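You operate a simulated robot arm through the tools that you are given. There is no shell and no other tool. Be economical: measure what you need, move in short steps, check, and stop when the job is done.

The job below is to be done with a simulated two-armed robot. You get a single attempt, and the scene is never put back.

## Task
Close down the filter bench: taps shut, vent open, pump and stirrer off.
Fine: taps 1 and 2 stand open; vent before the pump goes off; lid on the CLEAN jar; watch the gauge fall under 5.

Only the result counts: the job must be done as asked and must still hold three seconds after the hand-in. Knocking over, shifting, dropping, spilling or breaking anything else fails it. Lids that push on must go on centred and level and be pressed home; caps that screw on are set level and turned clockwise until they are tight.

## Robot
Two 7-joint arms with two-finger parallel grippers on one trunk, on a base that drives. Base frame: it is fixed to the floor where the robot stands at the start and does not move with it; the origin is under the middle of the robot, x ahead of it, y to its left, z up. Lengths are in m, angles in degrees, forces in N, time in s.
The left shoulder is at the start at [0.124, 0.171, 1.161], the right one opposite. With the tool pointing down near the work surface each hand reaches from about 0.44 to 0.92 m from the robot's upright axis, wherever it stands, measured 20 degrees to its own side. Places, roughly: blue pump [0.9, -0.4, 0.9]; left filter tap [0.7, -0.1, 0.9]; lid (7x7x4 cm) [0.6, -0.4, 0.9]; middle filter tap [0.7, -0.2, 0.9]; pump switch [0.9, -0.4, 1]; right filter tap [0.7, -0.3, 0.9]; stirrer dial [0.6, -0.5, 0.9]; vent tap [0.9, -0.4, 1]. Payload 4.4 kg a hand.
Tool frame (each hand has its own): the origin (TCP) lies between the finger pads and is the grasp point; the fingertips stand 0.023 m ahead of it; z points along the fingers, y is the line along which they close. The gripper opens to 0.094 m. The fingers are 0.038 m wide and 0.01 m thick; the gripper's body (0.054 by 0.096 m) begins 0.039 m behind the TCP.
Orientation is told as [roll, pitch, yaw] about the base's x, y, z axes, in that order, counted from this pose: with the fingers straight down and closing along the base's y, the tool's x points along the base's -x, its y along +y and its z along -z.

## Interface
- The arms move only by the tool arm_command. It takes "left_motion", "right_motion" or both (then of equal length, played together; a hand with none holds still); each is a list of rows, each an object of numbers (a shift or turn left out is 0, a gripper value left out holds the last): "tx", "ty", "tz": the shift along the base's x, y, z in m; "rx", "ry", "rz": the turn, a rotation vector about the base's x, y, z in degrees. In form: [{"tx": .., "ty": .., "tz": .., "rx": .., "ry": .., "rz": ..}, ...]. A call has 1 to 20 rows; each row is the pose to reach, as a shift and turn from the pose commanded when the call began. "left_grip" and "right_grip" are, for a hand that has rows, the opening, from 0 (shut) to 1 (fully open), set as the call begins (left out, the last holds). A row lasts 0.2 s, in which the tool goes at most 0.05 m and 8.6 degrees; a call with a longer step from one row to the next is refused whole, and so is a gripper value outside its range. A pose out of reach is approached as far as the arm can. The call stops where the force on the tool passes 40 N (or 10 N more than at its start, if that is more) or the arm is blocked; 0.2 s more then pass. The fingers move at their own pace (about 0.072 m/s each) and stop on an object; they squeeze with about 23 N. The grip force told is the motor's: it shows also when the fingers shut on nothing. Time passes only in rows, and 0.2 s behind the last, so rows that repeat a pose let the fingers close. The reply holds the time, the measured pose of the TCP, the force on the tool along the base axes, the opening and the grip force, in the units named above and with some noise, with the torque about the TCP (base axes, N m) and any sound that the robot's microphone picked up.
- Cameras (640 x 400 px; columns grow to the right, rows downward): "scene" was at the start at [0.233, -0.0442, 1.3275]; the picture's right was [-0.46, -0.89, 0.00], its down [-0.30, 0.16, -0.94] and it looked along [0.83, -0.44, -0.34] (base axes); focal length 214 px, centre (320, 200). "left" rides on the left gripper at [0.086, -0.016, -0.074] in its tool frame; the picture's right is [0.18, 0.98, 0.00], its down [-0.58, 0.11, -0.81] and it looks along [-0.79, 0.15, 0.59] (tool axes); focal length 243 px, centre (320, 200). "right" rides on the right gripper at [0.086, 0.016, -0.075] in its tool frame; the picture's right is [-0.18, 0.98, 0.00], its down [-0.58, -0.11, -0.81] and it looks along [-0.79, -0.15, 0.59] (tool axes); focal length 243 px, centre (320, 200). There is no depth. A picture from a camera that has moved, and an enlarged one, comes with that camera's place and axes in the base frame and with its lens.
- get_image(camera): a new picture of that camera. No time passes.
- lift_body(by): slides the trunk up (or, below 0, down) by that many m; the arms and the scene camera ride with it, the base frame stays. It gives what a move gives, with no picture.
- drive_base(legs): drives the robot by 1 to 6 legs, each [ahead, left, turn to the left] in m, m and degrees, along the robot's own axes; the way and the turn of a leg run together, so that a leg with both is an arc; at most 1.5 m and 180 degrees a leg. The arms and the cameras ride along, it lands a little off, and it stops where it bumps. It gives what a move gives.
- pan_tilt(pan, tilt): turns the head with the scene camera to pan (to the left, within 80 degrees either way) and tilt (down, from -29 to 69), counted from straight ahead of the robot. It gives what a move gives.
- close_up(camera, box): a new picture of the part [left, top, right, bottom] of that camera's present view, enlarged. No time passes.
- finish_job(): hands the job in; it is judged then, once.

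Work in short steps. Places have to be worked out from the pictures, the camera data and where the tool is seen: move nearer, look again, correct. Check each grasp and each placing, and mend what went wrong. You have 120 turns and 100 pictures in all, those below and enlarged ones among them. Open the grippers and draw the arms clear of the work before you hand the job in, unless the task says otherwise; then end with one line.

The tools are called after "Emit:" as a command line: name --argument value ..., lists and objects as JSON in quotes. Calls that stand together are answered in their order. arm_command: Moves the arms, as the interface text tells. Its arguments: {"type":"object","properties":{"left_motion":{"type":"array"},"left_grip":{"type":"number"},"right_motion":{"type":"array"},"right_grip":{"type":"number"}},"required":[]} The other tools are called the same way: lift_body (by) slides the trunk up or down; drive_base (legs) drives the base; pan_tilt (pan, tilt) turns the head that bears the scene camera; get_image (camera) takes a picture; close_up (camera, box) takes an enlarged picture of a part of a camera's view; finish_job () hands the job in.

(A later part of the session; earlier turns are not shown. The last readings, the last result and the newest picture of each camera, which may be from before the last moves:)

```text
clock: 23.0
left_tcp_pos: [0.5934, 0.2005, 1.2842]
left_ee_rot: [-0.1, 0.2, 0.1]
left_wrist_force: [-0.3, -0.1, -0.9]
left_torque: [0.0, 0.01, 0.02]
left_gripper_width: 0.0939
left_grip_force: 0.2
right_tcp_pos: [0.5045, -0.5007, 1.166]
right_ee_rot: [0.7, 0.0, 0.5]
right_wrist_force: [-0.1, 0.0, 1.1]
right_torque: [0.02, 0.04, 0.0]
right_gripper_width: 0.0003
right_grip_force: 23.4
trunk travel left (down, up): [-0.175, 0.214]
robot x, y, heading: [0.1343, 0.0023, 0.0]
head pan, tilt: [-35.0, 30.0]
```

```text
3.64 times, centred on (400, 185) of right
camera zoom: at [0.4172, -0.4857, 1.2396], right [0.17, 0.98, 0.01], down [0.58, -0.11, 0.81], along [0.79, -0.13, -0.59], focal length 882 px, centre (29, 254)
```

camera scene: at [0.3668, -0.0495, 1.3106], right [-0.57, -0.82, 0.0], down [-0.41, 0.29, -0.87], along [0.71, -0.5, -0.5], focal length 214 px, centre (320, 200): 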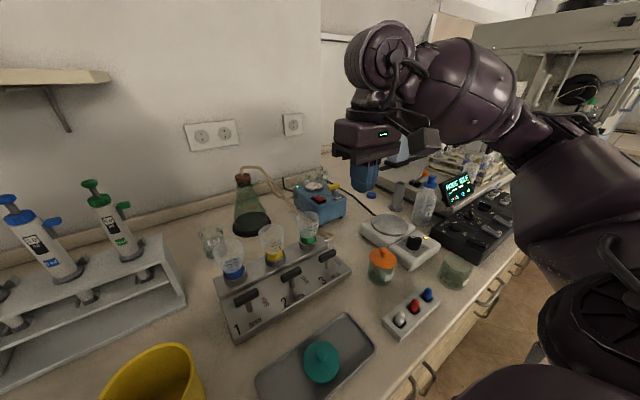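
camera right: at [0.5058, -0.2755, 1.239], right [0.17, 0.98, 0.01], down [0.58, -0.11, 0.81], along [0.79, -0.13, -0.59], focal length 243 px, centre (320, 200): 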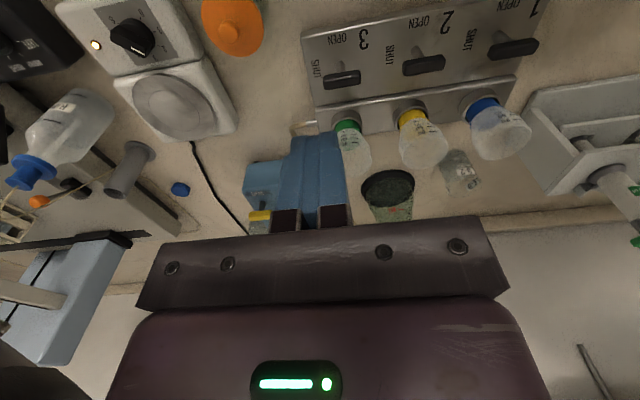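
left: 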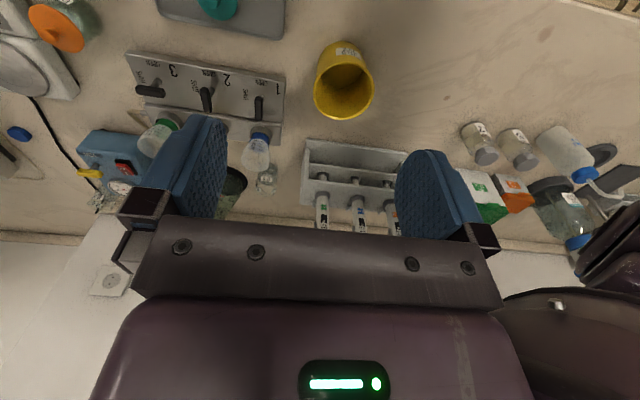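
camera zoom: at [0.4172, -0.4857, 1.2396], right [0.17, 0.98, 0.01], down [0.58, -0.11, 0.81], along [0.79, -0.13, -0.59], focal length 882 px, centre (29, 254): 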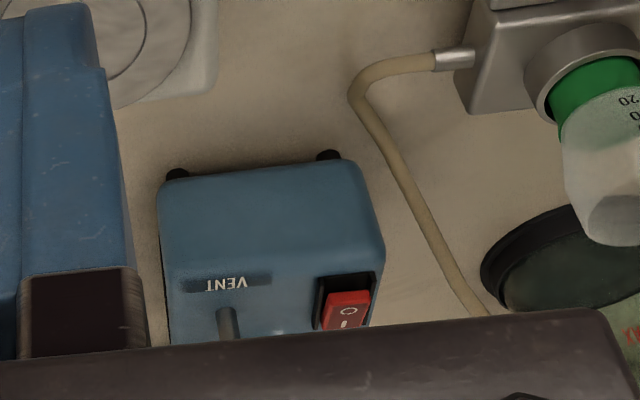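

Vent post ≈[.848,-.443], yellow bar along y at z≈1.003; VENT mark lies on the −x side. I'll turn the right hand to yaw −90 above it, half open, to grip the bar.

Emit:
arm_command --right_motion '[{"tx": 0.02, "rz": -7.5}, {"tx": 0.05, "ty": 0.01, "rz": -15}, {"tx": 0.08, "ty": 0.02, "rz": -22.5}, {"tx": 0.11, "ty": 0.03, "rz": -30}, {"tx": 0.14, "ty": 0.04, "rz": -37.5}, {"tx": 0.17, "ty": 0.05, "rz": -45}, {"tx": 0.2, "ty": 0.055, "rz": -52.5}, {"tx": 0.23, "ty": 0.058, "rz": -60}, {"tx": 0.26, "ty": 0.058, "rz": -67.5}, {"tx": 0.29, "ty": 0.058, "rz": -75}, {"tx": 0.32, "ty": 0.058, "rz": -82.5}, {"tx": 0.344, "ty": 0.058, "rz": -90}, {"tx": 0.344, "ty": 0.058, "rz": -90}]' --right_grip 0.5

Emit:
get_image --camera "right"

Emit:
close_up --camera "scene" --box '[250, 120, 410, 240]'

```text
clock: 25.8
left_tcp_pos: [0.5918, 0.2017, 1.2852]
left_ee_rot: [0.0, 0.0, 0.1]
left_wrist_force: [0.0, 0.5, -0.2]
left_torque: [0.0, 0.02, 0.0]
left_gripper_width: 0.0939
left_grip_force: 0.1
right_tcp_pos: [0.8469, -0.4437, 1.1645]
right_ee_rot: [0.8, -0.1, -89.5]
right_wrist_force: [-0.2, 0.4, 0.2]
right_torque: [0.02, 0.0, -0.02]
right_gripper_width: 0.0471
right_grip_force: 0.1
trunk travel left (down, up): [-0.175, 0.214]
robot x, y, heading: [0.1304, 0.003, 0.2]
head pan, tilt: [-35.0, 30.0]
```

```text
62 pictures are left
camera right: at [0.8606, -0.3554, 1.2384], right [0.98, -0.17, 0.01], down [-0.11, -0.58, 0.81], along [-0.13, -0.79, -0.59], focal length 243 px, centre (320, 200)
```

right: 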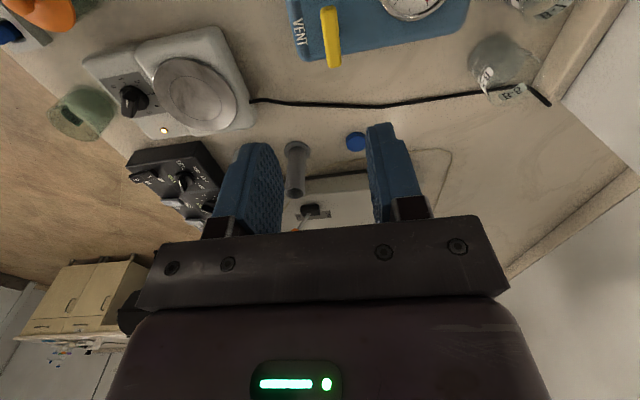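

```text
3.33 times, centred on (330, 180) of scene
camera zoom: at [0.3559, -0.0493, 1.3111], right [-0.57, -0.82, 0.0], down [-0.41, 0.29, -0.87], along [0.71, -0.5, -0.5], focal length 715 px, centre (287, 267)
```

zoom: 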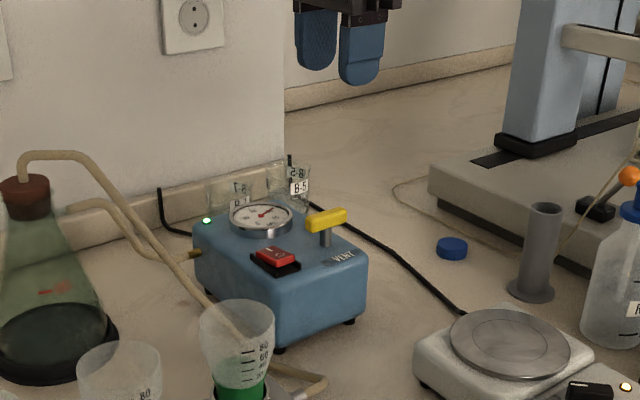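

The wrist view puts the bar about 9 mm further in +x than my estimate. Correct to x≈.855 and descend partly, then look.

Emit:
arm_command --right_motion '[{"tx": 0.008, "tz": -0.04}, {"tx": 0.008, "tz": -0.08}, {"tx": 0.008, "tz": -0.11}, {"tx": 0.008, "tz": -0.11}]'

Emit:
get_image --camera "right"

Emit:
close_up --camera "scene" --box '[270, 130, 390, 230]'

```text
clock: 26.8
left_tcp_pos: [0.5923, 0.2022, 1.2848]
left_ee_rot: [-0.1, 0.1, 0.1]
left_wrist_force: [0.0, 0.3, 0.0]
left_torque: [-0.01, -0.01, -0.02]
left_gripper_width: 0.0939
left_grip_force: 0.1
right_tcp_pos: [0.8539, -0.4414, 1.0554]
right_ee_rot: [0.8, 0.1, -89.4]
right_wrist_force: [-0.4, 0.0, -0.3]
right_torque: [0.0, 0.0, 0.01]
right_gripper_width: 0.047
right_grip_force: 0.0
trunk travel left (down, up): [-0.175, 0.214]
robot x, y, heading: [0.1309, 0.0034, 0.0]
head pan, tilt: [-35.0, 30.0]
```

```text
60 pictures are left
camera right: at [0.8674, -0.3542, 1.1291], right [0.98, -0.17, 0.01], down [-0.11, -0.58, 0.81], along [-0.13, -0.79, -0.59], focal length 243 px, centre (320, 200)
```

right: 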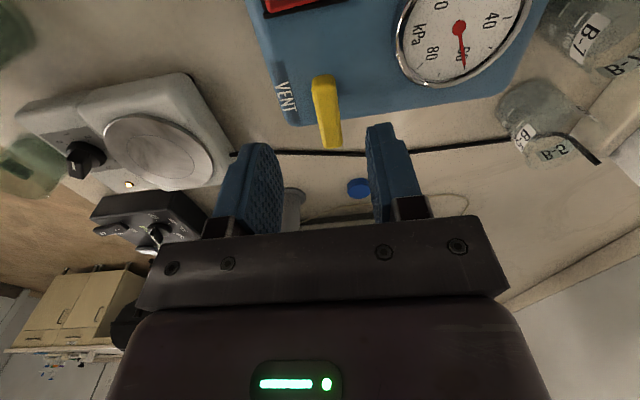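

```text
4.00 times, centred on (330, 180) of scene
camera zoom: at [0.3564, -0.0493, 1.311], right [-0.57, -0.82, 0.0], down [-0.41, 0.29, -0.87], along [0.71, -0.5, -0.5], focal length 858 px, centre (280, 280)
```

zoom: 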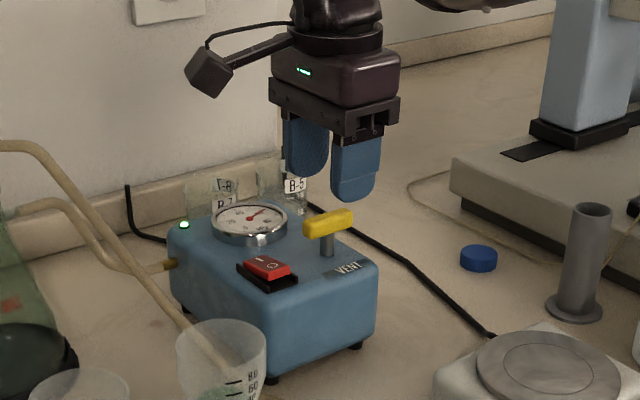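

Aligned within 4 mm. Descend to the bar and close.

Emit:
arm_command --right_motion '[{"tx": 0.003, "tz": -0.03}, {"tx": 0.003, "tz": -0.05}]'

Emit:
arm_command --right_motion '[{}, {}, {}]' --right_grip 0

Emit:
get_image --camera "right"

```text
clock: 27.4
left_tcp_pos: [0.5927, 0.2008, 1.2855]
left_ee_rot: [0.1, 0.2, 0.1]
left_wrist_force: [0.3, 0.6, 0.1]
left_torque: [0.0, -0.02, -0.04]
left_gripper_width: 0.0939
left_grip_force: 0.0
right_tcp_pos: [0.8555, -0.4422, 1.0044]
right_ee_rot: [0.9, 0.0, -89.3]
right_wrist_force: [-0.3, 0.7, -0.4]
right_torque: [0.01, -0.02, -0.03]
right_gripper_width: 0.0469
right_grip_force: 0.1
trunk travel left (down, up): [-0.175, 0.214]
robot x, y, heading: [0.1312, 0.0041, -0.2]
head pan, tilt: [-35.0, 30.0]
```

```text
clock: 28.2
left_tcp_pos: [0.5943, 0.2007, 1.2847]
left_ee_rot: [0.0, 0.3, 0.1]
left_wrist_force: [0.5, 0.6, 0.1]
left_torque: [0.01, 0.02, 0.01]
left_gripper_width: 0.0939
left_grip_force: 0.0
right_tcp_pos: [0.8585, -0.4421, 1.0045]
right_ee_rot: [1.0, 0.1, -89.4]
right_wrist_force: [22.9, -5.1, 6.0]
right_torque: [-0.16, 0.31, 0.08]
right_gripper_width: 0.0137
right_grip_force: 45.2
trunk travel left (down, up): [-0.175, 0.214]
robot x, y, heading: [0.1335, 0.0032, 0.2]
head pan, tilt: [-35.0, 30.0]
```

```text
58 pictures are left
camera right: at [0.8724, -0.3543, 1.0785], right [0.98, -0.17, 0.02], down [-0.12, -0.58, 0.8], along [-0.13, -0.79, -0.59], focal length 243 px, centre (320, 200)
```

right: 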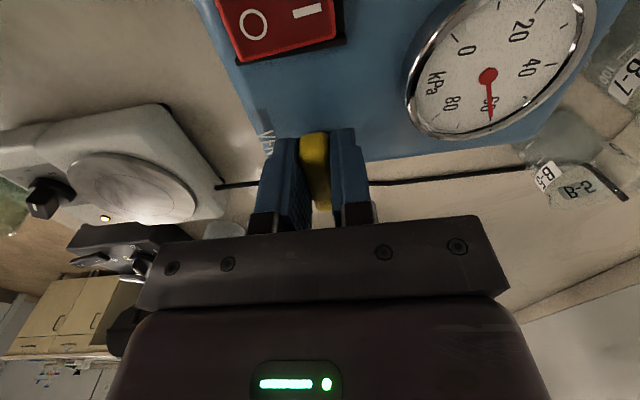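

Bar gripped (14 mm), with 23 N sideways; I relieve by moving +4 mm in x and test a small counter-clockwise turn.

Emit:
arm_command --right_motion '[{"tx": 0.004}, {"tx": 0.004, "rz": 6}, {"tx": 0.004, "rz": 12}]'

Emit:
get_image --camera "right"

```text
clock: 29.0
left_tcp_pos: [0.594, 0.2016, 1.284]
left_ee_rot: [-0.1, 0.2, 0.1]
left_wrist_force: [0.5, -0.1, 0.1]
left_torque: [0.01, 0.02, 0.0]
left_gripper_width: 0.094
left_grip_force: 0.1
right_tcp_pos: [0.859, -0.4413, 1.0033]
right_ee_rot: [0.6, 0.0, -77.2]
right_wrist_force: [15.3, 4.4, -2.3]
right_torque: [-1.18, 0.29, 0.04]
right_gripper_width: 0.0142
right_grip_force: 44.7
right hand out of reach, approached as far as the arm can: row 1, 2, 3
trunk travel left (down, up): [-0.175, 0.214]
robot x, y, heading: [0.1341, 0.0021, 0.4]
head pan, tilt: [-35.0, 30.0]
```

```text
57 pictures are left
camera right: at [0.8535, -0.3533, 1.0785], right [1.0, 0.04, 0.01], down [0.01, -0.59, 0.81], along [0.04, -0.8, -0.59], focal length 243 px, centre (320, 200)
```

right: 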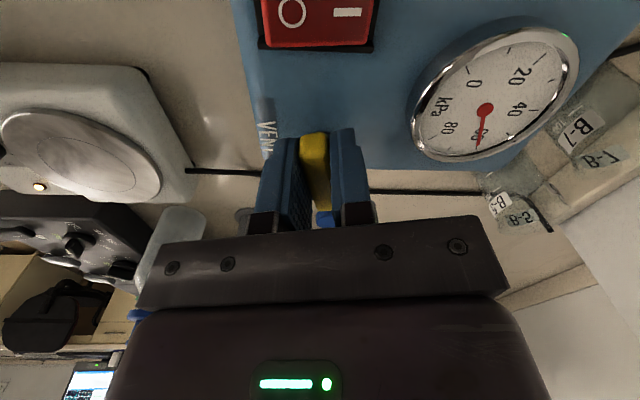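

The handle turns freely that way (bar stays aligned in the jaws). Continue turning, easing x slightly.

Emit:
arm_command --right_motion '[{"tx": -0.001, "rz": 8}, {"tx": -0.001, "rz": 16}, {"tx": -0.001, "rz": 24}, {"tx": -0.001, "rz": 32}, {"tx": -0.001, "rz": 40}]'

Emit:
get_image --camera "right"

```text
clock: 30.2
left_tcp_pos: [0.5926, 0.2006, 1.2853]
left_ee_rot: [0.0, 0.3, -0.1]
left_wrist_force: [-0.2, -0.2, 0.5]
left_torque: [-0.03, 0.0, -0.03]
left_gripper_width: 0.094
left_grip_force: 0.0
right_tcp_pos: [0.8567, -0.4437, 1.0052]
right_ee_rot: [0.6, 0.1, -37.3]
right_wrist_force: [-4.0, 5.5, -11.1]
right_torque: [-0.86, -0.2, 0.0]
right_gripper_width: 0.0141
right_grip_force: 44.8
trunk travel left (down, up): [-0.175, 0.214]
robot x, y, heading: [0.1279, 0.0009, -0.0]
head pan, tilt: [-35.0, 30.0]
```

```text
56 pictures are left
camera right: at [0.7958, -0.3781, 1.0787], right [0.74, 0.67, 0.01], down [0.39, -0.45, 0.8], along [0.54, -0.59, -0.59], focal length 243 px, centre (320, 200)
```

right: 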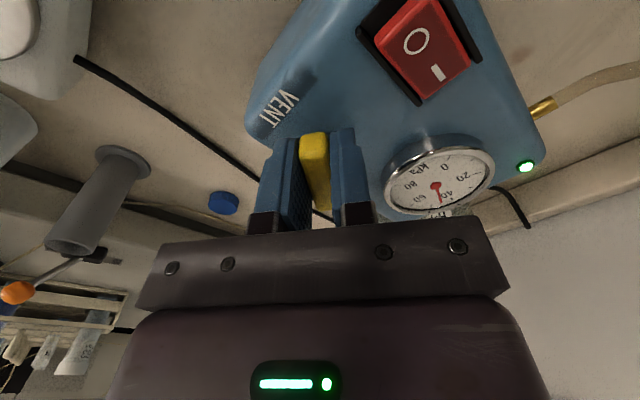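

The bar is at ~52°, the gauge is already falling. Complete the turn to yaw 0.

Emit:
arm_command --right_motion '[{"rz": 8}, {"rz": 16}, {"rz": 24}, {"rz": 32}, {"rz": 37.5}]'

Emit:
get_image --camera "right"

Emit:
close_up --camera "scene" --box '[270, 130, 390, 230]'

```text
clock: 31.4
left_tcp_pos: [0.594, 0.2008, 1.2844]
left_ee_rot: [0.0, 0.1, 0.0]
left_wrist_force: [0.3, -0.2, -0.1]
left_torque: [0.0, 0.01, 0.04]
left_gripper_width: 0.0939
left_grip_force: 0.1
right_tcp_pos: [0.8544, -0.4463, 1.0042]
right_ee_rot: [0.8, 0.1, 0.1]
right_wrist_force: [-11.1, -4.7, -22.2]
right_torque: [-0.65, -0.83, -0.15]
right_gripper_width: 0.0144
right_grip_force: 44.7
trunk travel left (down, up): [-0.175, 0.214]
robot x, y, heading: [0.1353, 0.0053, 0.1]
head pan, tilt: [-35.0, 30.0]
```

```text
55 pictures are left
camera right: at [0.768, -0.4302, 1.0787], right [0.18, 0.98, 0.01], down [0.58, -0.12, 0.8], along [0.79, -0.14, -0.59], focal length 243 px, centre (320, 200)
```

right: 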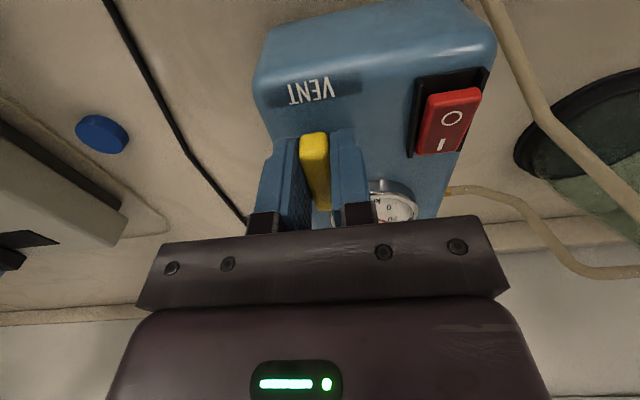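

```text
4.00 times, centred on (330, 180) of scene
camera zoom: at [0.3577, -0.0514, 1.3103], right [-0.57, -0.82, 0.0], down [-0.41, 0.29, -0.87], along [0.71, -0.5, -0.5], focal length 858 px, centre (280, 280)
```

zoom: 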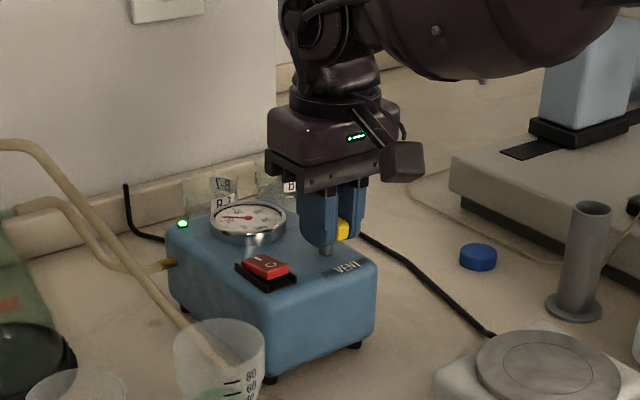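

Vent bar now along x; gauge needle has dropped to ~20. Open the fingers and lift off.

Emit:
arm_command --right_motion '[{}, {}, {}]' --right_grip 0.45

Emit:
arm_command --right_motion '[{"tz": 0.03}, {"tz": 0.06}, {"tz": 0.09}, {"tz": 0.09}]'

Emit:
close_up --camera "scene" --box '[290, 150, 370, 220]'

Emit:
get_image --camera "right"

```text
clock: 32.2
left_tcp_pos: [0.5916, 0.2017, 1.2844]
left_ee_rot: [0.1, 0.0, 0.2]
left_wrist_force: [-0.4, 0.2, 0.6]
left_torque: [0.0, 0.0, 0.02]
left_gripper_width: 0.0941
left_grip_force: 0.1
right_tcp_pos: [0.8546, -0.4426, 1.0078]
right_ee_rot: [0.7, -0.3, 0.1]
right_wrist_force: [0.3, 0.4, 0.0]
right_torque: [-0.02, 0.02, 0.0]
right_gripper_width: 0.0425
right_grip_force: 0.1
trunk travel left (down, up): [-0.175, 0.214]
robot x, y, heading: [0.1302, 0.0033, 0.1]
head pan, tilt: [-35.0, 30.0]
```

```text
clock: 33.2
left_tcp_pos: [0.5932, 0.2007, 1.2836]
left_ee_rot: [-0.1, 0.0, 0.1]
left_wrist_force: [0.4, 0.6, -0.1]
left_torque: [0.0, 0.01, -0.04]
left_gripper_width: 0.0939
left_grip_force: 0.1
right_tcp_pos: [0.8566, -0.443, 1.0966]
right_ee_rot: [0.7, -0.1, 0.0]
right_wrist_force: [0.2, -0.5, -0.8]
right_torque: [0.03, 0.01, 0.01]
right_gripper_width: 0.0425
right_grip_force: 0.0
trunk travel left (down, up): [-0.175, 0.214]
robot x, y, heading: [0.1354, 0.0026, 0.0]
head pan, tilt: [-35.0, 30.0]
```

```text
5.71 times, centred on (330, 185) of scene
camera zoom: at [0.3574, -0.0498, 1.3105], right [-0.57, -0.82, 0.0], down [-0.41, 0.29, -0.87], along [0.71, -0.5, -0.5], focal length 1226 px, centre (263, 286)
```

zoom: 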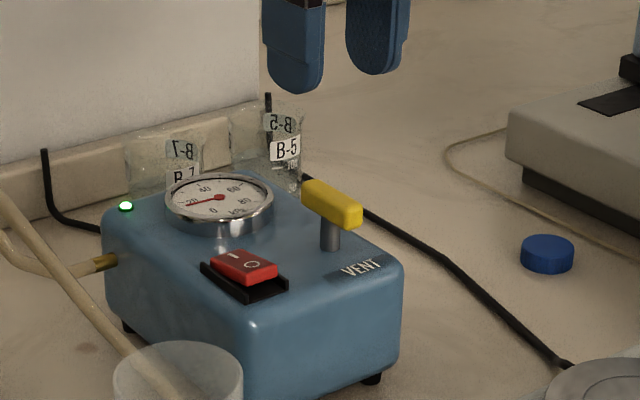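

```text
52 pictures are left
camera right: at [0.7697, -0.4274, 1.1699], right [0.18, 0.98, 0.01], down [0.58, -0.12, 0.8], along [0.79, -0.14, -0.59], focal length 243 px, centre (320, 200)
```

right: 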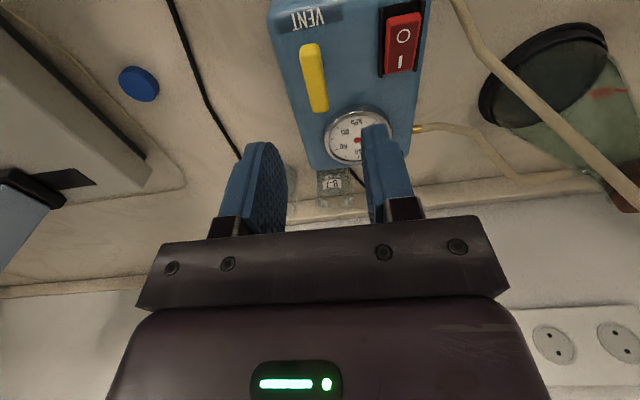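

Vent is open (bar along x towards the VENT mark), needle ~18. Now set up for the rocker: O end ≈[.845,-.382,.98]. Close fingers, tilt 25° so one fingertip edge will press, and hover; meanwhile the gauge falls.

Emit:
arm_command --right_motion '[{"ty": 0.01, "ry": -5}, {"ty": 0.025, "ry": -12}, {"ty": 0.04, "tx": -0.004, "ry": -19}, {"ty": 0.0605, "tx": -0.004, "ry": -25}, {"ty": 0.0605, "tx": -0.004, "ry": -25, "tz": -0.03}, {"ty": 0.0605, "tx": -0.004, "ry": -25, "tz": -0.05}, {"ty": 0.0605, "tx": -0.004, "ry": -25, "tz": -0.05}]' --right_grip 0

Emit:
get_image --camera "right"

Emit:
close_up --camera "scene" --box '[290, 150, 370, 220]'

```text
clock: 34.8
left_tcp_pos: [0.5936, 0.2014, 1.2851]
left_ee_rot: [0.0, 0.1, 0.2]
left_wrist_force: [0.1, -0.3, 0.5]
left_torque: [0.03, -0.01, 0.01]
left_gripper_width: 0.094
left_grip_force: 0.2
right_tcp_pos: [0.8519, -0.3816, 1.0463]
right_ee_rot: [0.7, -25.1, 0.1]
right_wrist_force: [-0.4, 0.6, 0.4]
right_torque: [0.02, 0.02, -0.01]
right_gripper_width: 0.0001
right_grip_force: 23.3
trunk travel left (down, up): [-0.175, 0.214]
robot x, y, heading: [0.1365, 0.0025, 0.2]
head pan, tilt: [-35.0, 30.0]
```

```text
51 pictures are left
camera right: at [0.7415, -0.3654, 1.0766], right [0.16, 0.98, 0.09], down [0.19, -0.12, 0.98], along [0.97, -0.14, -0.2], focal length 243 px, centre (320, 200)
```

right: 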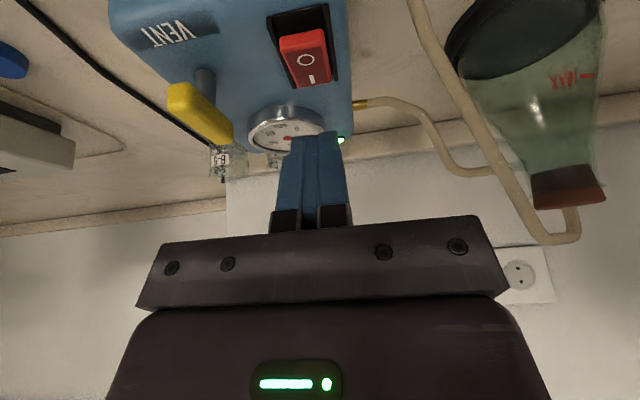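

```text
5.71 times, centred on (330, 185) of scene
camera zoom: at [0.3567, -0.0497, 1.3108], right [-0.57, -0.82, 0.0], down [-0.41, 0.29, -0.87], along [0.71, -0.5, -0.5], focal length 1226 px, centre (263, 286)
```

zoom: 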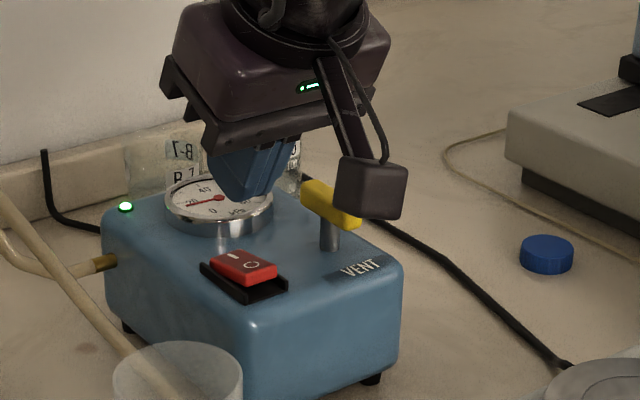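

Rocker spans x .834–.868, y≈−.381; the fingertip edge sits ~5 mm too far. Correct and press down in small steps.

Emit:
arm_command --right_motion '[{"tx": -0.0045, "tz": -0.02}, {"tx": -0.0045, "tz": -0.03}, {"tx": -0.0045, "tz": -0.034}, {"tx": -0.0045, "tz": -0.037}, {"tx": -0.0045, "tz": -0.04}]'

Emit:
close_up --camera "scene" --box '[290, 150, 370, 220]'

```text
clock: 36.0
left_tcp_pos: [0.5916, 0.202, 1.2845]
left_ee_rot: [0.0, 0.1, 0.1]
left_wrist_force: [-0.4, -0.1, 1.0]
left_torque: [0.0, -0.01, 0.01]
left_gripper_width: 0.0941
left_grip_force: 0.0
right_tcp_pos: [0.8474, -0.3822, 1.0081]
right_ee_rot: [0.8, -25.1, 0.1]
right_wrist_force: [-0.2, -0.6, 2.4]
right_torque: [-0.02, 0.06, 0.02]
right_gripper_width: 0.0
right_grip_force: 22.8
trunk travel left (down, up): [-0.175, 0.214]
robot x, y, heading: [0.1292, 0.0041, 0.4]
head pan, tilt: [-35.0, 30.0]
heard: click
```

```text
5.71 times, centred on (330, 185) of scene
camera zoom: at [0.3565, -0.0495, 1.3109], right [-0.57, -0.82, 0.0], down [-0.41, 0.29, -0.87], along [0.71, -0.5, -0.5], focal length 1226 px, centre (263, 286)
```

zoom: 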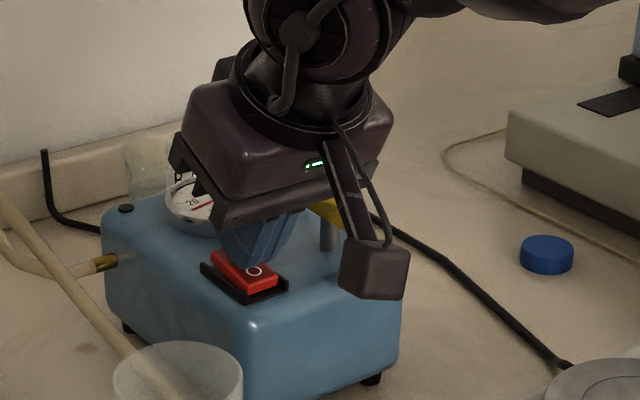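

A click, and the green lamp went dark: pump off. Lift away and level the tool, then check the gauge.

Emit:
arm_command --right_motion '[{"tz": 0.03}, {"tz": 0.06, "ry": 6}, {"tz": 0.09, "tx": -0.02, "ry": 13}, {"tz": 0.11, "tx": -0.06, "ry": 19}, {"tz": 0.12, "tx": -0.1, "ry": 25}, {"tz": 0.13, "tx": -0.14, "ry": 25}, {"tz": 0.13, "tx": -0.17, "ty": -0.03, "ry": 25}]'

Emit:
close_up --camera "scene" --box '[280, 150, 370, 220]'

Emit:
close_up --camera "scene" --box '[360, 200, 480, 300]'

Emit:
get_image --camera "right"

```text
clock: 37.6
left_tcp_pos: [0.5923, 0.1997, 1.2849]
left_ee_rot: [0.1, 0.1, 0.1]
left_wrist_force: [-0.4, 0.0, 0.6]
left_torque: [-0.01, 0.03, -0.02]
left_gripper_width: 0.0938
left_grip_force: 0.2
right_tcp_pos: [0.6799, -0.4123, 1.1383]
right_ee_rot: [0.7, 0.1, 0.1]
right_wrist_force: [-0.2, -0.9, 0.2]
right_torque: [0.01, 0.0, 0.01]
right_gripper_width: 0.0
right_grip_force: 23.1
trunk travel left (down, up): [-0.175, 0.214]
robot x, y, heading: [0.1337, 0.0052, -0.0]
head pan, tilt: [-35.0, 30.0]
```

```text
5.71 times, centred on (325, 185) of scene
camera zoom: at [0.3566, -0.0513, 1.3107], right [-0.57, -0.82, 0.0], down [-0.41, 0.29, -0.87], along [0.71, -0.5, -0.5], focal length 1226 px, centre (291, 286)
```

zoom: 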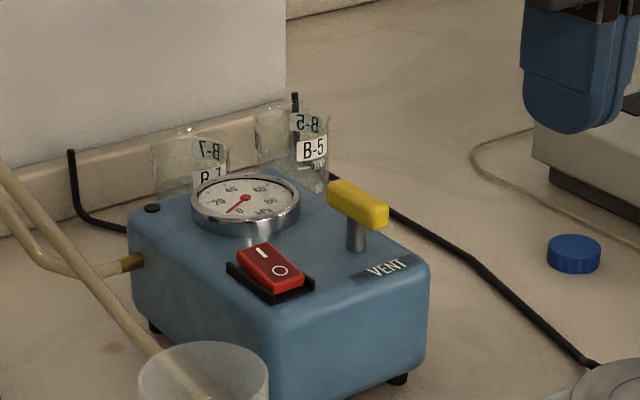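

```text
4.00 times, centred on (420, 250) of scene
camera zoom: at [0.3566, -0.0513, 1.3107], right [-0.57, -0.82, 0.0], down [-0.41, 0.29, -0.87], along [0.71, -0.5, -0.5], focal length 858 px, centre (-80, 0)
```

zoom: 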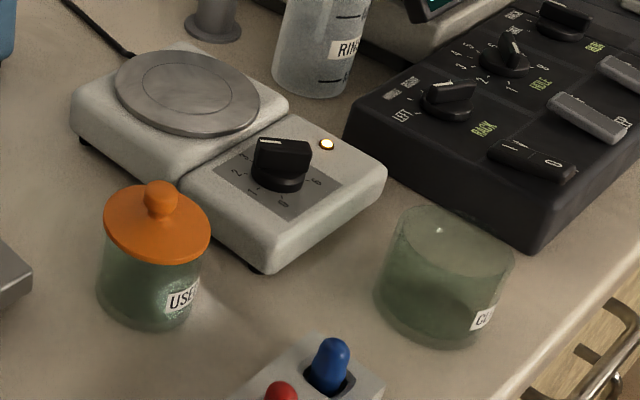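

```text
46 pictures are left
camera right: at [0.5914, -0.3964, 1.2115], right [0.18, 0.98, 0.01], down [0.58, -0.12, 0.81], along [0.79, -0.14, -0.59], focal length 243 px, centre (320, 200)
```

right: 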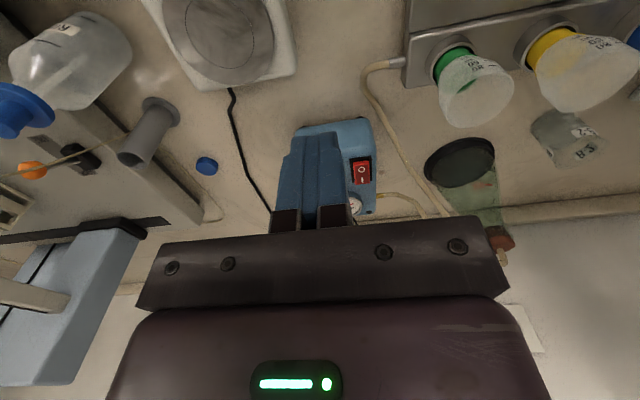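

Pump off; needle near 10 and falling. Now the stirrer dial: move the right hand back to view it closely.

Emit:
arm_command --right_motion '[{"tx": -0.04, "ty": -0.015}, {"tx": -0.08, "ty": -0.03}, {"tx": -0.12, "ty": -0.045}, {"tx": -0.16, "ty": -0.06}, {"tx": -0.18, "ty": -0.08, "tz": -0.02}, {"tx": -0.18, "ty": -0.08, "tz": -0.04}, {"tx": -0.18, "ty": -0.08, "tz": -0.04}]'

Emit:
close_up --camera "right" --box '[240, 40, 400, 140]'

Emit:
close_up --camera "scene" --box '[290, 165, 340, 205]'

```text
clock: 39.2
left_tcp_pos: [0.5938, 0.2018, 1.2849]
left_ee_rot: [0.1, 0.2, 0.1]
left_wrist_force: [-0.1, 0.6, -0.1]
left_torque: [0.0, 0.03, 0.01]
left_gripper_width: 0.0938
left_grip_force: 0.0
right_tcp_pos: [0.4977, -0.4926, 1.0954]
right_ee_rot: [0.8, 0.0, 0.1]
right_wrist_force: [0.0, -0.2, -0.2]
right_torque: [0.01, 0.0, -0.02]
right_gripper_width: 0.0001
right_grip_force: 23.0
trunk travel left (down, up): [-0.175, 0.214]
robot x, y, heading: [0.1327, -0.0002, 0.1]
head pan, tilt: [-35.0, 30.0]
```

```text
4.00 times, centred on (320, 90) of right
camera zoom: at [0.4112, -0.4767, 1.1699], right [0.18, 0.98, 0.01], down [0.58, -0.12, 0.81], along [0.79, -0.14, -0.59], focal length 970 px, centre (320, 640)
```

zoom: 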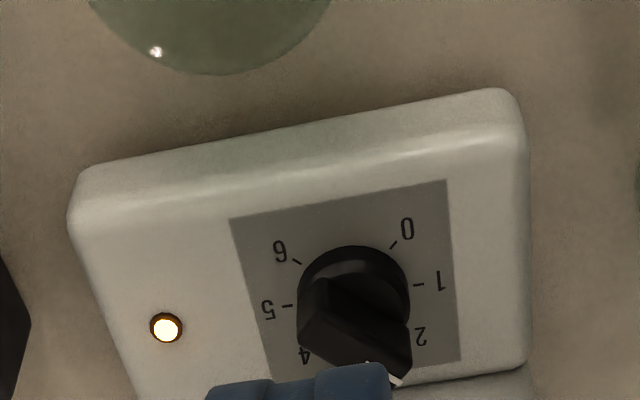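

```text
10.00 times, centred on (315, 185) of scene
camera zoom: at [0.3567, -0.0497, 1.3108], right [-0.57, -0.82, 0.0], down [-0.41, 0.29, -0.87], along [0.71, -0.5, -0.5], focal length 2145 px, centre (370, 350)
```

zoom: 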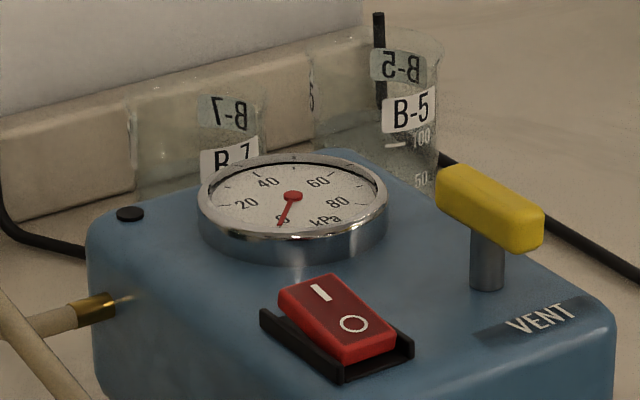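

Gauge reads about 1 — below 5. The dial centre ≈[.576,-.494]; 0 is at 45° from −x towards +y, spacing 45°. Shift the hand sideways to see the pointer unobscured.

Emit:
arm_command --right_motion '[{"ty": -0.03}, {"ty": -0.06}, {"ty": -0.06}]'

Emit:
close_up --camera "right" --box '[310, 70, 450, 170]'

```text
clock: 40.0
left_tcp_pos: [0.5933, 0.2022, 1.2858]
left_ee_rot: [0.0, 0.0, 0.1]
left_wrist_force: [0.5, -0.3, -0.3]
left_torque: [0.02, 0.0, -0.02]
left_gripper_width: 0.0941
left_grip_force: 0.1
right_tcp_pos: [0.4991, -0.5512, 1.0966]
right_ee_rot: [0.7, 0.0, 0.0]
right_wrist_force: [-0.6, 0.1, -0.6]
right_torque: [0.01, 0.03, -0.01]
right_gripper_width: 0.0
right_grip_force: 23.4
trunk travel left (down, up): [-0.175, 0.214]
robot x, y, heading: [0.1325, 0.0028, 0.1]
head pan, tilt: [-35.0, 30.0]
```

```text
4.00 times, centred on (380, 120) of right
camera zoom: at [0.4116, -0.536, 1.1705], right [0.18, 0.98, 0.01], down [0.58, -0.12, 0.81], along [0.79, -0.14, -0.59], focal length 970 px, centre (80, 520)
```

zoom: 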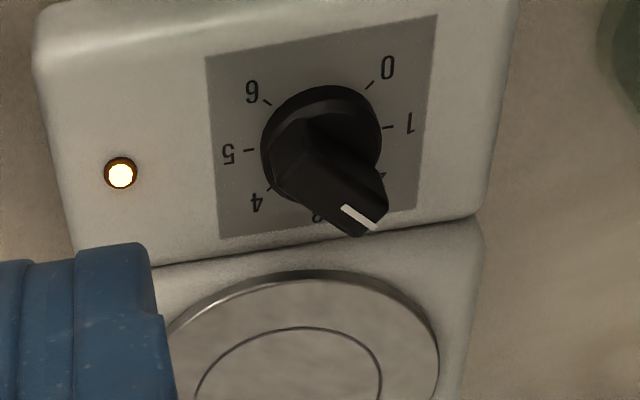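

Pointer is at 2; turning to 0 needs +90° (ccw). I test in the air, above the dial, whether the wrist can reach yaw 135 (grip at 45 → release at 135).

Emit:
arm_command --right_motion '[{"tx": 0.01, "ty": 0.01, "rz": 8.5}, {"tx": 0.03, "ty": 0.02, "rz": 17}, {"tx": 0.05, "ty": 0.04, "rz": 25.5}, {"tx": 0.077, "ty": 0.057, "rz": 34}, {"tx": 0.077, "ty": 0.057, "rz": 42.5}, {"tx": 0.077, "ty": 0.057, "rz": 51}, {"tx": 0.077, "ty": 0.057, "rz": 59.5}, {"tx": 0.077, "ty": 0.057, "rz": 68}, {"tx": 0.077, "ty": 0.057, "rz": 76.5}, {"tx": 0.077, "ty": 0.057, "rz": 85}, {"tx": 0.077, "ty": 0.057, "rz": 93.5}, {"tx": 0.077, "ty": 0.057, "rz": 102}, {"tx": 0.077, "ty": 0.057, "rz": 110.5}, {"tx": 0.077, "ty": 0.057, "rz": 119}, {"tx": 0.077, "ty": 0.057, "rz": 127.5}, {"tx": 0.077, "ty": 0.057, "rz": 135}]' --right_grip 0.4

```text
clock: 43.4
left_tcp_pos: [0.5944, 0.2032, 1.284]
left_ee_rot: [0.0, 0.1, 0.2]
left_wrist_force: [0.5, 0.7, -0.3]
left_torque: [-0.04, 0.02, -0.04]
left_gripper_width: 0.0939
left_grip_force: 0.0
right_tcp_pos: [0.3346, -0.2715, 1.2981]
right_ee_rot: [0.8, -0.1, 132.2]
right_wrist_force: [0.2, 0.3, 0.5]
right_torque: [-0.04, 0.06, 0.01]
right_gripper_width: 0.0379
right_grip_force: 0.0
right hand out of reach, approached as far as the arm can: row 2, 3, 4, 5, 6, 7, 8, 9, 10, 11, 12, 13, 14, 15, 16
trunk travel left (down, up): [-0.175, 0.214]
robot x, y, heading: [0.1322, 0.0031, 0.0]
head pan, tilt: [-35.0, 30.0]
```

The wrist can't go that way (it backed off high, nothing touched). Unwind back to yaw 0; then I'll use yaw −135 → −45 instead.

Emit:
arm_command --right_motion '[{"rz": -8.5}, {"rz": -17}, {"rz": -25.5}, {"rz": -34}, {"rz": -42.5}, {"rz": -51}, {"rz": -59.5}, {"rz": -68}, {"rz": -76.5}, {"rz": -85}, {"rz": -93.5}, {"rz": -102}, {"rz": -110.5}, {"rz": -119}, {"rz": -127.5}, {"rz": -135}, {"rz": -135}]'

Emit:
get_image --camera "scene"

```text
clock: 47.0
left_tcp_pos: [0.5927, 0.202, 1.2862]
left_ee_rot: [0.0, 0.1, 0.0]
left_wrist_force: [0.2, -1.0, -0.1]
left_torque: [0.01, -0.01, 0.02]
left_gripper_width: 0.0941
left_grip_force: 0.1
right_tcp_pos: [0.3233, -0.2635, 1.2864]
right_ee_rot: [0.7, -0.1, -3.0]
right_wrist_force: [0.1, 0.8, -0.1]
right_torque: [-0.01, -0.02, -0.01]
right_gripper_width: 0.0378
right_grip_force: 0.0
right hand out of reach, approached as far as the arm can: row 1, 2, 3, 4, 5, 6
trunk travel left (down, up): [-0.175, 0.214]
robot x, y, heading: [0.1319, 0.0021, 0.4]
head pan, tilt: [-35.0, 30.0]
```

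```text
42 pictures are left
camera scene: at [0.3569, -0.0495, 1.3108], right [-0.57, -0.82, 0.0], down [-0.41, 0.29, -0.87], along [0.71, -0.5, -0.5], focal length 214 px, centre (320, 200)
```

scene: 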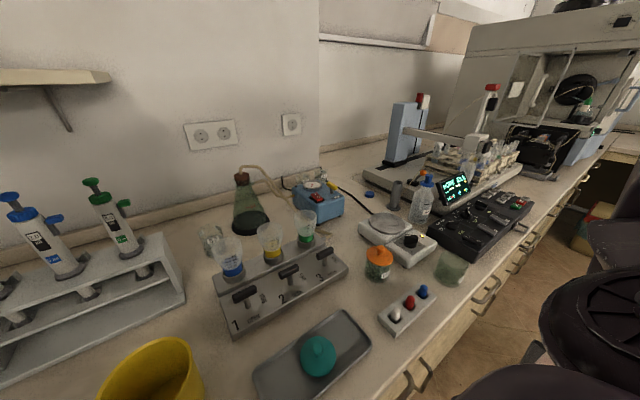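

Arm is fine at yaw ≈0. Move over the dial while turning towards −135 (stay high).

Emit:
arm_command --right_motion '[{"tx": 0.02, "ty": -0.02, "rz": -8}, {"tx": 0.04, "ty": -0.04, "rz": -16}, {"tx": 0.06, "ty": -0.06, "rz": -24}, {"tx": 0.08, "ty": -0.08, "rz": -32}, {"tx": 0.1, "ty": -0.1, "rz": -40}, {"tx": 0.12, "ty": -0.12, "rz": -48}, {"tx": 0.14, "ty": -0.14, "rz": -56, "tz": -0.02}, {"tx": 0.16, "ty": -0.16, "rz": -64, "tz": -0.04}, {"tx": 0.18, "ty": -0.18, "rz": -72, "tz": -0.06}, {"tx": 0.2, "ty": -0.2, "rz": -80, "tz": -0.08}, {"tx": 0.22, "ty": -0.22, "rz": -88, "tz": -0.1}, {"tx": 0.24, "ty": -0.23, "rz": -96, "tz": -0.12}, {"tx": 0.253, "ty": -0.23, "rz": -104, "tz": -0.14}, {"tx": 0.253, "ty": -0.23, "rz": -112, "tz": -0.16}, {"tx": 0.253, "ty": -0.23, "rz": -120, "tz": -0.18}, {"tx": 0.253, "ty": -0.23, "rz": -128, "tz": -0.19}, {"tx": 0.253, "ty": -0.23, "rz": -132, "tz": -0.19}, {"tx": 0.253, "ty": -0.23, "rz": -132, "tz": -0.19}]' --right_grip 0.5

Emit:
get_image --camera "right"

Emit:
get_image --camera "scene"

```text
clock: 50.8
left_tcp_pos: [0.5917, 0.2018, 1.2862]
left_ee_rot: [-0.1, 0.1, 0.2]
left_wrist_force: [0.3, -0.6, -0.1]
left_torque: [0.0, 0.0, 0.01]
left_gripper_width: 0.0938
left_grip_force: 0.1
right_tcp_pos: [0.5765, -0.4925, 1.0973]
right_ee_rot: [0.7, -0.1, -135.1]
right_wrist_force: [0.3, -0.9, -0.2]
right_torque: [0.02, -0.01, 0.02]
right_gripper_width: 0.0468
right_grip_force: 0.1
right hand out of reach, approached as far as the arm can: row 2, 3
trunk travel left (down, up): [-0.175, 0.214]
robot x, y, heading: [0.1359, 0.0037, -0.2]
head pan, tilt: [-35.0, 30.0]
```

```text
41 pictures are left
camera right: at [0.6487, -0.4405, 1.171], right [0.56, -0.83, 0.01], down [-0.49, -0.33, 0.81], along [-0.66, -0.46, -0.59], focal length 243 px, centre (320, 200)
```

right: 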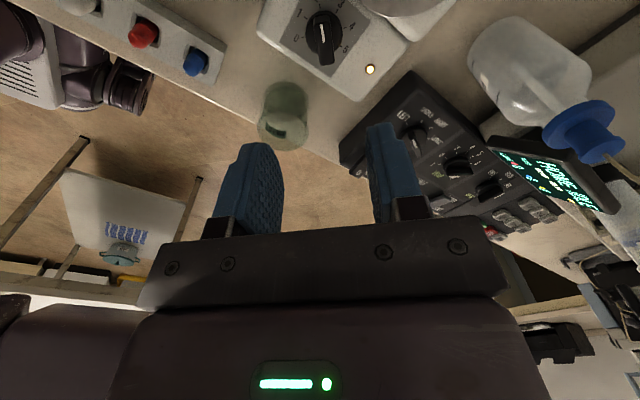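

```text
40 pictures are left
camera scene: at [0.3569, -0.0496, 1.3107], right [-0.57, -0.82, 0.0], down [-0.41, 0.29, -0.87], along [0.71, -0.5, -0.5], focal length 214 px, centre (320, 200)
```

scene: 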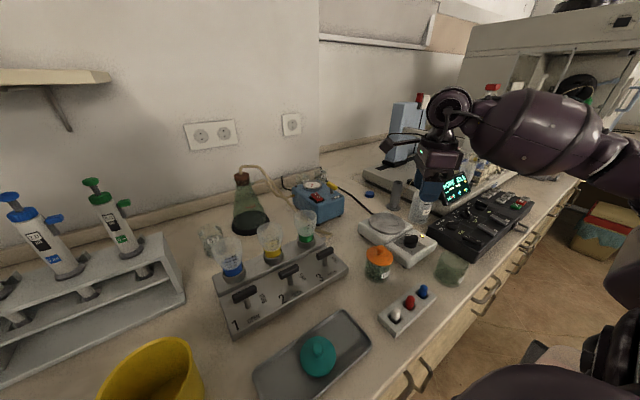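

Wrist reaches yaw −135 and the knob ridge is centred between the fingers. Descend partway and check.

Emit:
arm_command --right_motion '[{"tz": -0.04}, {"tz": -0.08}, {"tz": -0.1}, {"tz": -0.1}]'

Emit:
get_image --camera "right"

Emit:
close_up --camera "scene" --box '[350, 170, 480, 290]'

```text
clock: 51.8
left_tcp_pos: [0.5933, 0.2023, 1.2843]
left_ee_rot: [0.0, 0.1, 0.2]
left_wrist_force: [0.0, -0.3, -1.0]
left_torque: [-0.03, -0.01, -0.01]
left_gripper_width: 0.094
left_grip_force: 0.0
right_tcp_pos: [0.5774, -0.4925, 0.9973]
right_ee_rot: [0.7, -0.1, -134.9]
right_wrist_force: [0.5, -0.2, -0.3]
right_torque: [-0.03, 0.05, 0.02]
right_gripper_width: 0.047
right_grip_force: 0.0
trunk travel left (down, up): [-0.175, 0.214]
robot x, y, heading: [0.1333, 0.0034, 0.2]
head pan, tilt: [-35.0, 30.0]
```

```text
39 pictures are left
camera right: at [0.6483, -0.4405, 1.071], right [0.57, -0.82, 0.01], down [-0.49, -0.33, 0.81], along [-0.66, -0.46, -0.59], focal length 243 px, centre (320, 200)
```

right: 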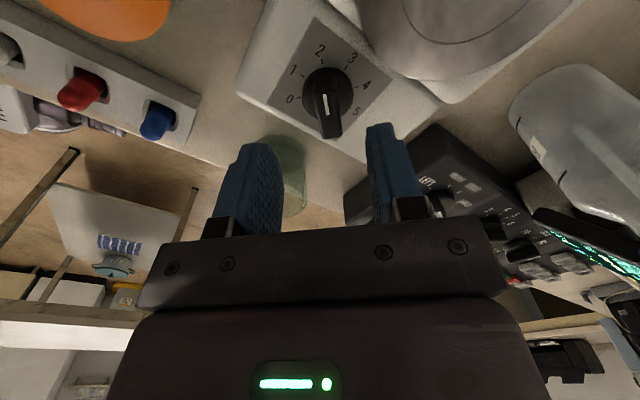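

```text
3.33 times, centred on (415, 230) of scene
camera zoom: at [0.3568, -0.0495, 1.3108], right [-0.57, -0.82, 0.0], down [-0.41, 0.29, -0.87], along [0.71, -0.5, -0.5], focal length 715 px, centre (3, 100)
```

zoom: 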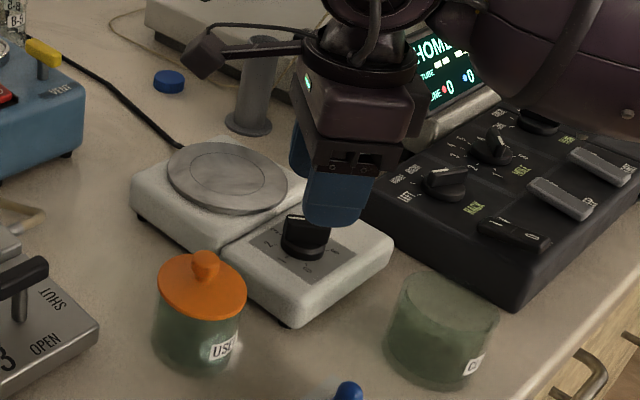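

Ridge aligned with the jaws, 3–4 mm off in the closing direction. Correct, descend to z≈.955 and close.

Emit:
arm_command --right_motion '[{"tx": 0.002, "ty": -0.003, "tz": -0.03}, {"tx": 0.002, "ty": -0.003, "tz": -0.042}, {"tx": 0.002, "ty": -0.003, "tz": -0.042}]'

Emit:
arm_command --right_motion '[{}, {}, {}]' --right_grip 0

Emit:
get_image --camera "right"

```text
clock: 52.6
left_tcp_pos: [0.5917, 0.2011, 1.2843]
left_ee_rot: [-0.1, 0.1, 0.2]
left_wrist_force: [-0.2, -0.4, 0.2]
left_torque: [-0.01, 0.01, 0.04]
left_gripper_width: 0.0941
left_grip_force: 0.1
right_tcp_pos: [0.5771, -0.4942, 0.9557]
right_ee_rot: [0.8, -0.1, -134.9]
right_wrist_force: [0.8, -0.4, -0.6]
right_torque: [0.02, 0.02, -0.01]
right_gripper_width: 0.0469
right_grip_force: 0.1
trunk travel left (down, up): [-0.175, 0.214]
robot x, y, heading: [0.1345, 0.0023, 0.4]
head pan, tilt: [-35.0, 30.0]
```

```text
clock: 53.4
left_tcp_pos: [0.5948, 0.1986, 1.2839]
left_ee_rot: [0.2, 0.2, 0.1]
left_wrist_force: [-0.9, -0.4, -0.1]
left_torque: [-0.01, 0.01, 0.02]
left_gripper_width: 0.0942
left_grip_force: 0.1
right_tcp_pos: [0.5803, -0.4969, 0.9562]
right_ee_rot: [0.9, -0.1, -135.1]
right_wrist_force: [17.7, -17.7, 6.2]
right_torque: [-0.22, 0.64, -0.01]
right_gripper_width: 0.0143
right_grip_force: 45.3
trunk travel left (down, up): [-0.175, 0.214]
robot x, y, heading: [0.1294, -0.0002, 0.1]
head pan, tilt: [-35.0, 30.0]
```

```text
37 pictures are left
camera right: at [0.6516, -0.4452, 1.0294], right [0.56, -0.83, 0.02], down [-0.5, -0.32, 0.81], along [-0.66, -0.46, -0.59], focal length 243 px, centre (320, 200)
```

right: 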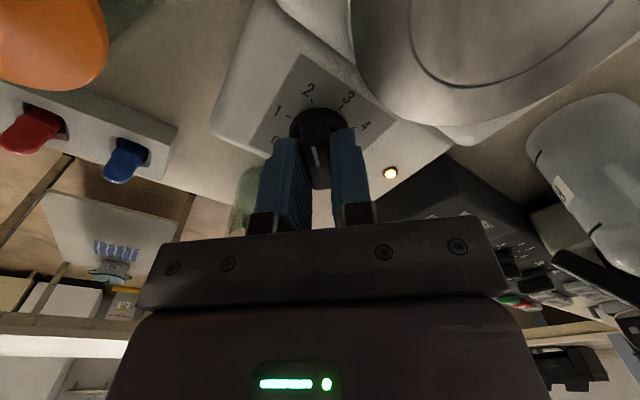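

Knob gripped with ~25 N side load; relieve it by 4 mm, then turn +90° in steps of 8°.

Emit:
arm_command --right_motion '[{"tx": 0.003, "ty": -0.003}, {"tx": 0.003, "ty": -0.003, "rz": 8}, {"tx": 0.003, "ty": -0.003, "rz": 16}, {"tx": 0.003, "ty": -0.003, "rz": 24}, {"tx": 0.003, "ty": -0.003, "rz": 32}, {"tx": 0.003, "ty": -0.003, "rz": 40}, {"tx": 0.003, "ty": -0.003, "rz": 45}]'

Emit:
get_image --camera "right"

```text
clock: 55.0
left_tcp_pos: [0.5922, 0.2019, 1.2848]
left_ee_rot: [-0.1, 0.2, 0.1]
left_wrist_force: [0.2, -0.3, -0.3]
left_torque: [-0.03, -0.01, -0.02]
left_gripper_width: 0.0939
left_grip_force: 0.0
right_tcp_pos: [0.5823, -0.4968, 0.9548]
right_ee_rot: [0.7, -0.1, -89.8]
right_wrist_force: [-3.4, 5.9, 5.5]
right_torque: [0.44, 0.75, -0.04]
right_gripper_width: 0.0137
right_grip_force: 44.4
trunk travel left (down, up): [-0.175, 0.214]
robot x, y, heading: [0.1306, 0.006, 0.1]
head pan, tilt: [-35.0, 30.0]
```

```text
36 pictures are left
camera right: at [0.5954, -0.4096, 1.0293], right [0.98, -0.18, 0.01], down [-0.12, -0.58, 0.81], along [-0.14, -0.79, -0.59], focal length 243 px, centre (320, 200)
```

right: 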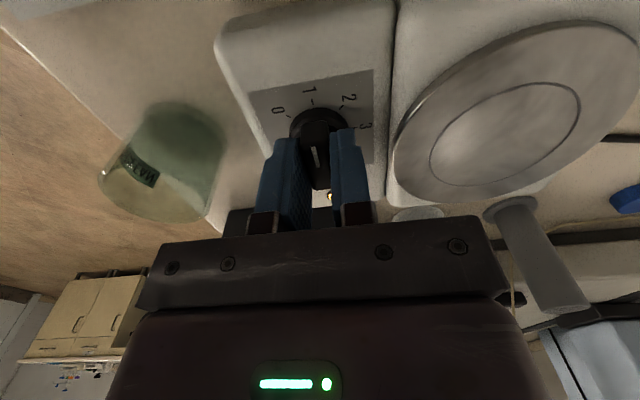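

The pointer now stands at 1; side forces are small. Turn the remaining 45°.

Emit:
arm_command --right_motion '[{"rz": 8}, {"rz": 16}, {"rz": 24}, {"rz": 32}, {"rz": 40}, {"rz": 45.5}]'

Emit:
get_image --camera "right"

```text
clock: 56.4
left_tcp_pos: [0.5933, 0.2024, 1.285]
left_ee_rot: [-0.1, 0.1, 0.1]
left_wrist_force: [0.1, 0.1, 0.1]
left_torque: [0.02, -0.01, 0.02]
left_gripper_width: 0.094
left_grip_force: 0.0
right_tcp_pos: [0.5817, -0.4969, 0.956]
right_ee_rot: [0.7, 0.0, -44.3]
right_wrist_force: [-2.0, 12.6, -1.4]
right_torque: [-0.25, 0.67, -0.56]
right_gripper_width: 0.0141
right_grip_force: 45.0
trunk travel left (down, up): [-0.175, 0.214]
robot x, y, heading: [0.1352, 0.0031, -0.0]
head pan, tilt: [-35.0, 30.0]
```

```text
35 pictures are left
camera right: at [0.53, -0.4245, 1.0293], right [0.82, 0.57, 0.01], down [0.33, -0.49, 0.81], along [0.47, -0.66, -0.59], focal length 243 px, centre (320, 200)
```

right: 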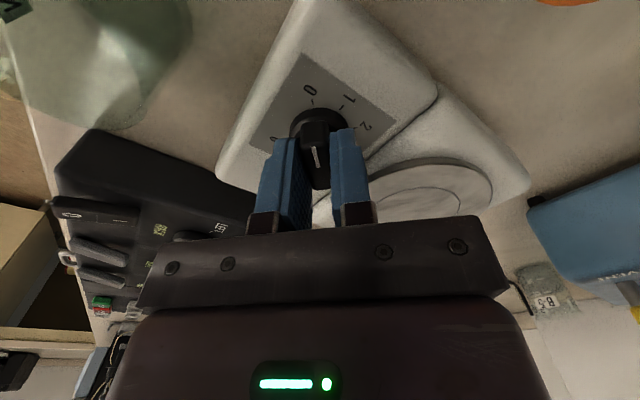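

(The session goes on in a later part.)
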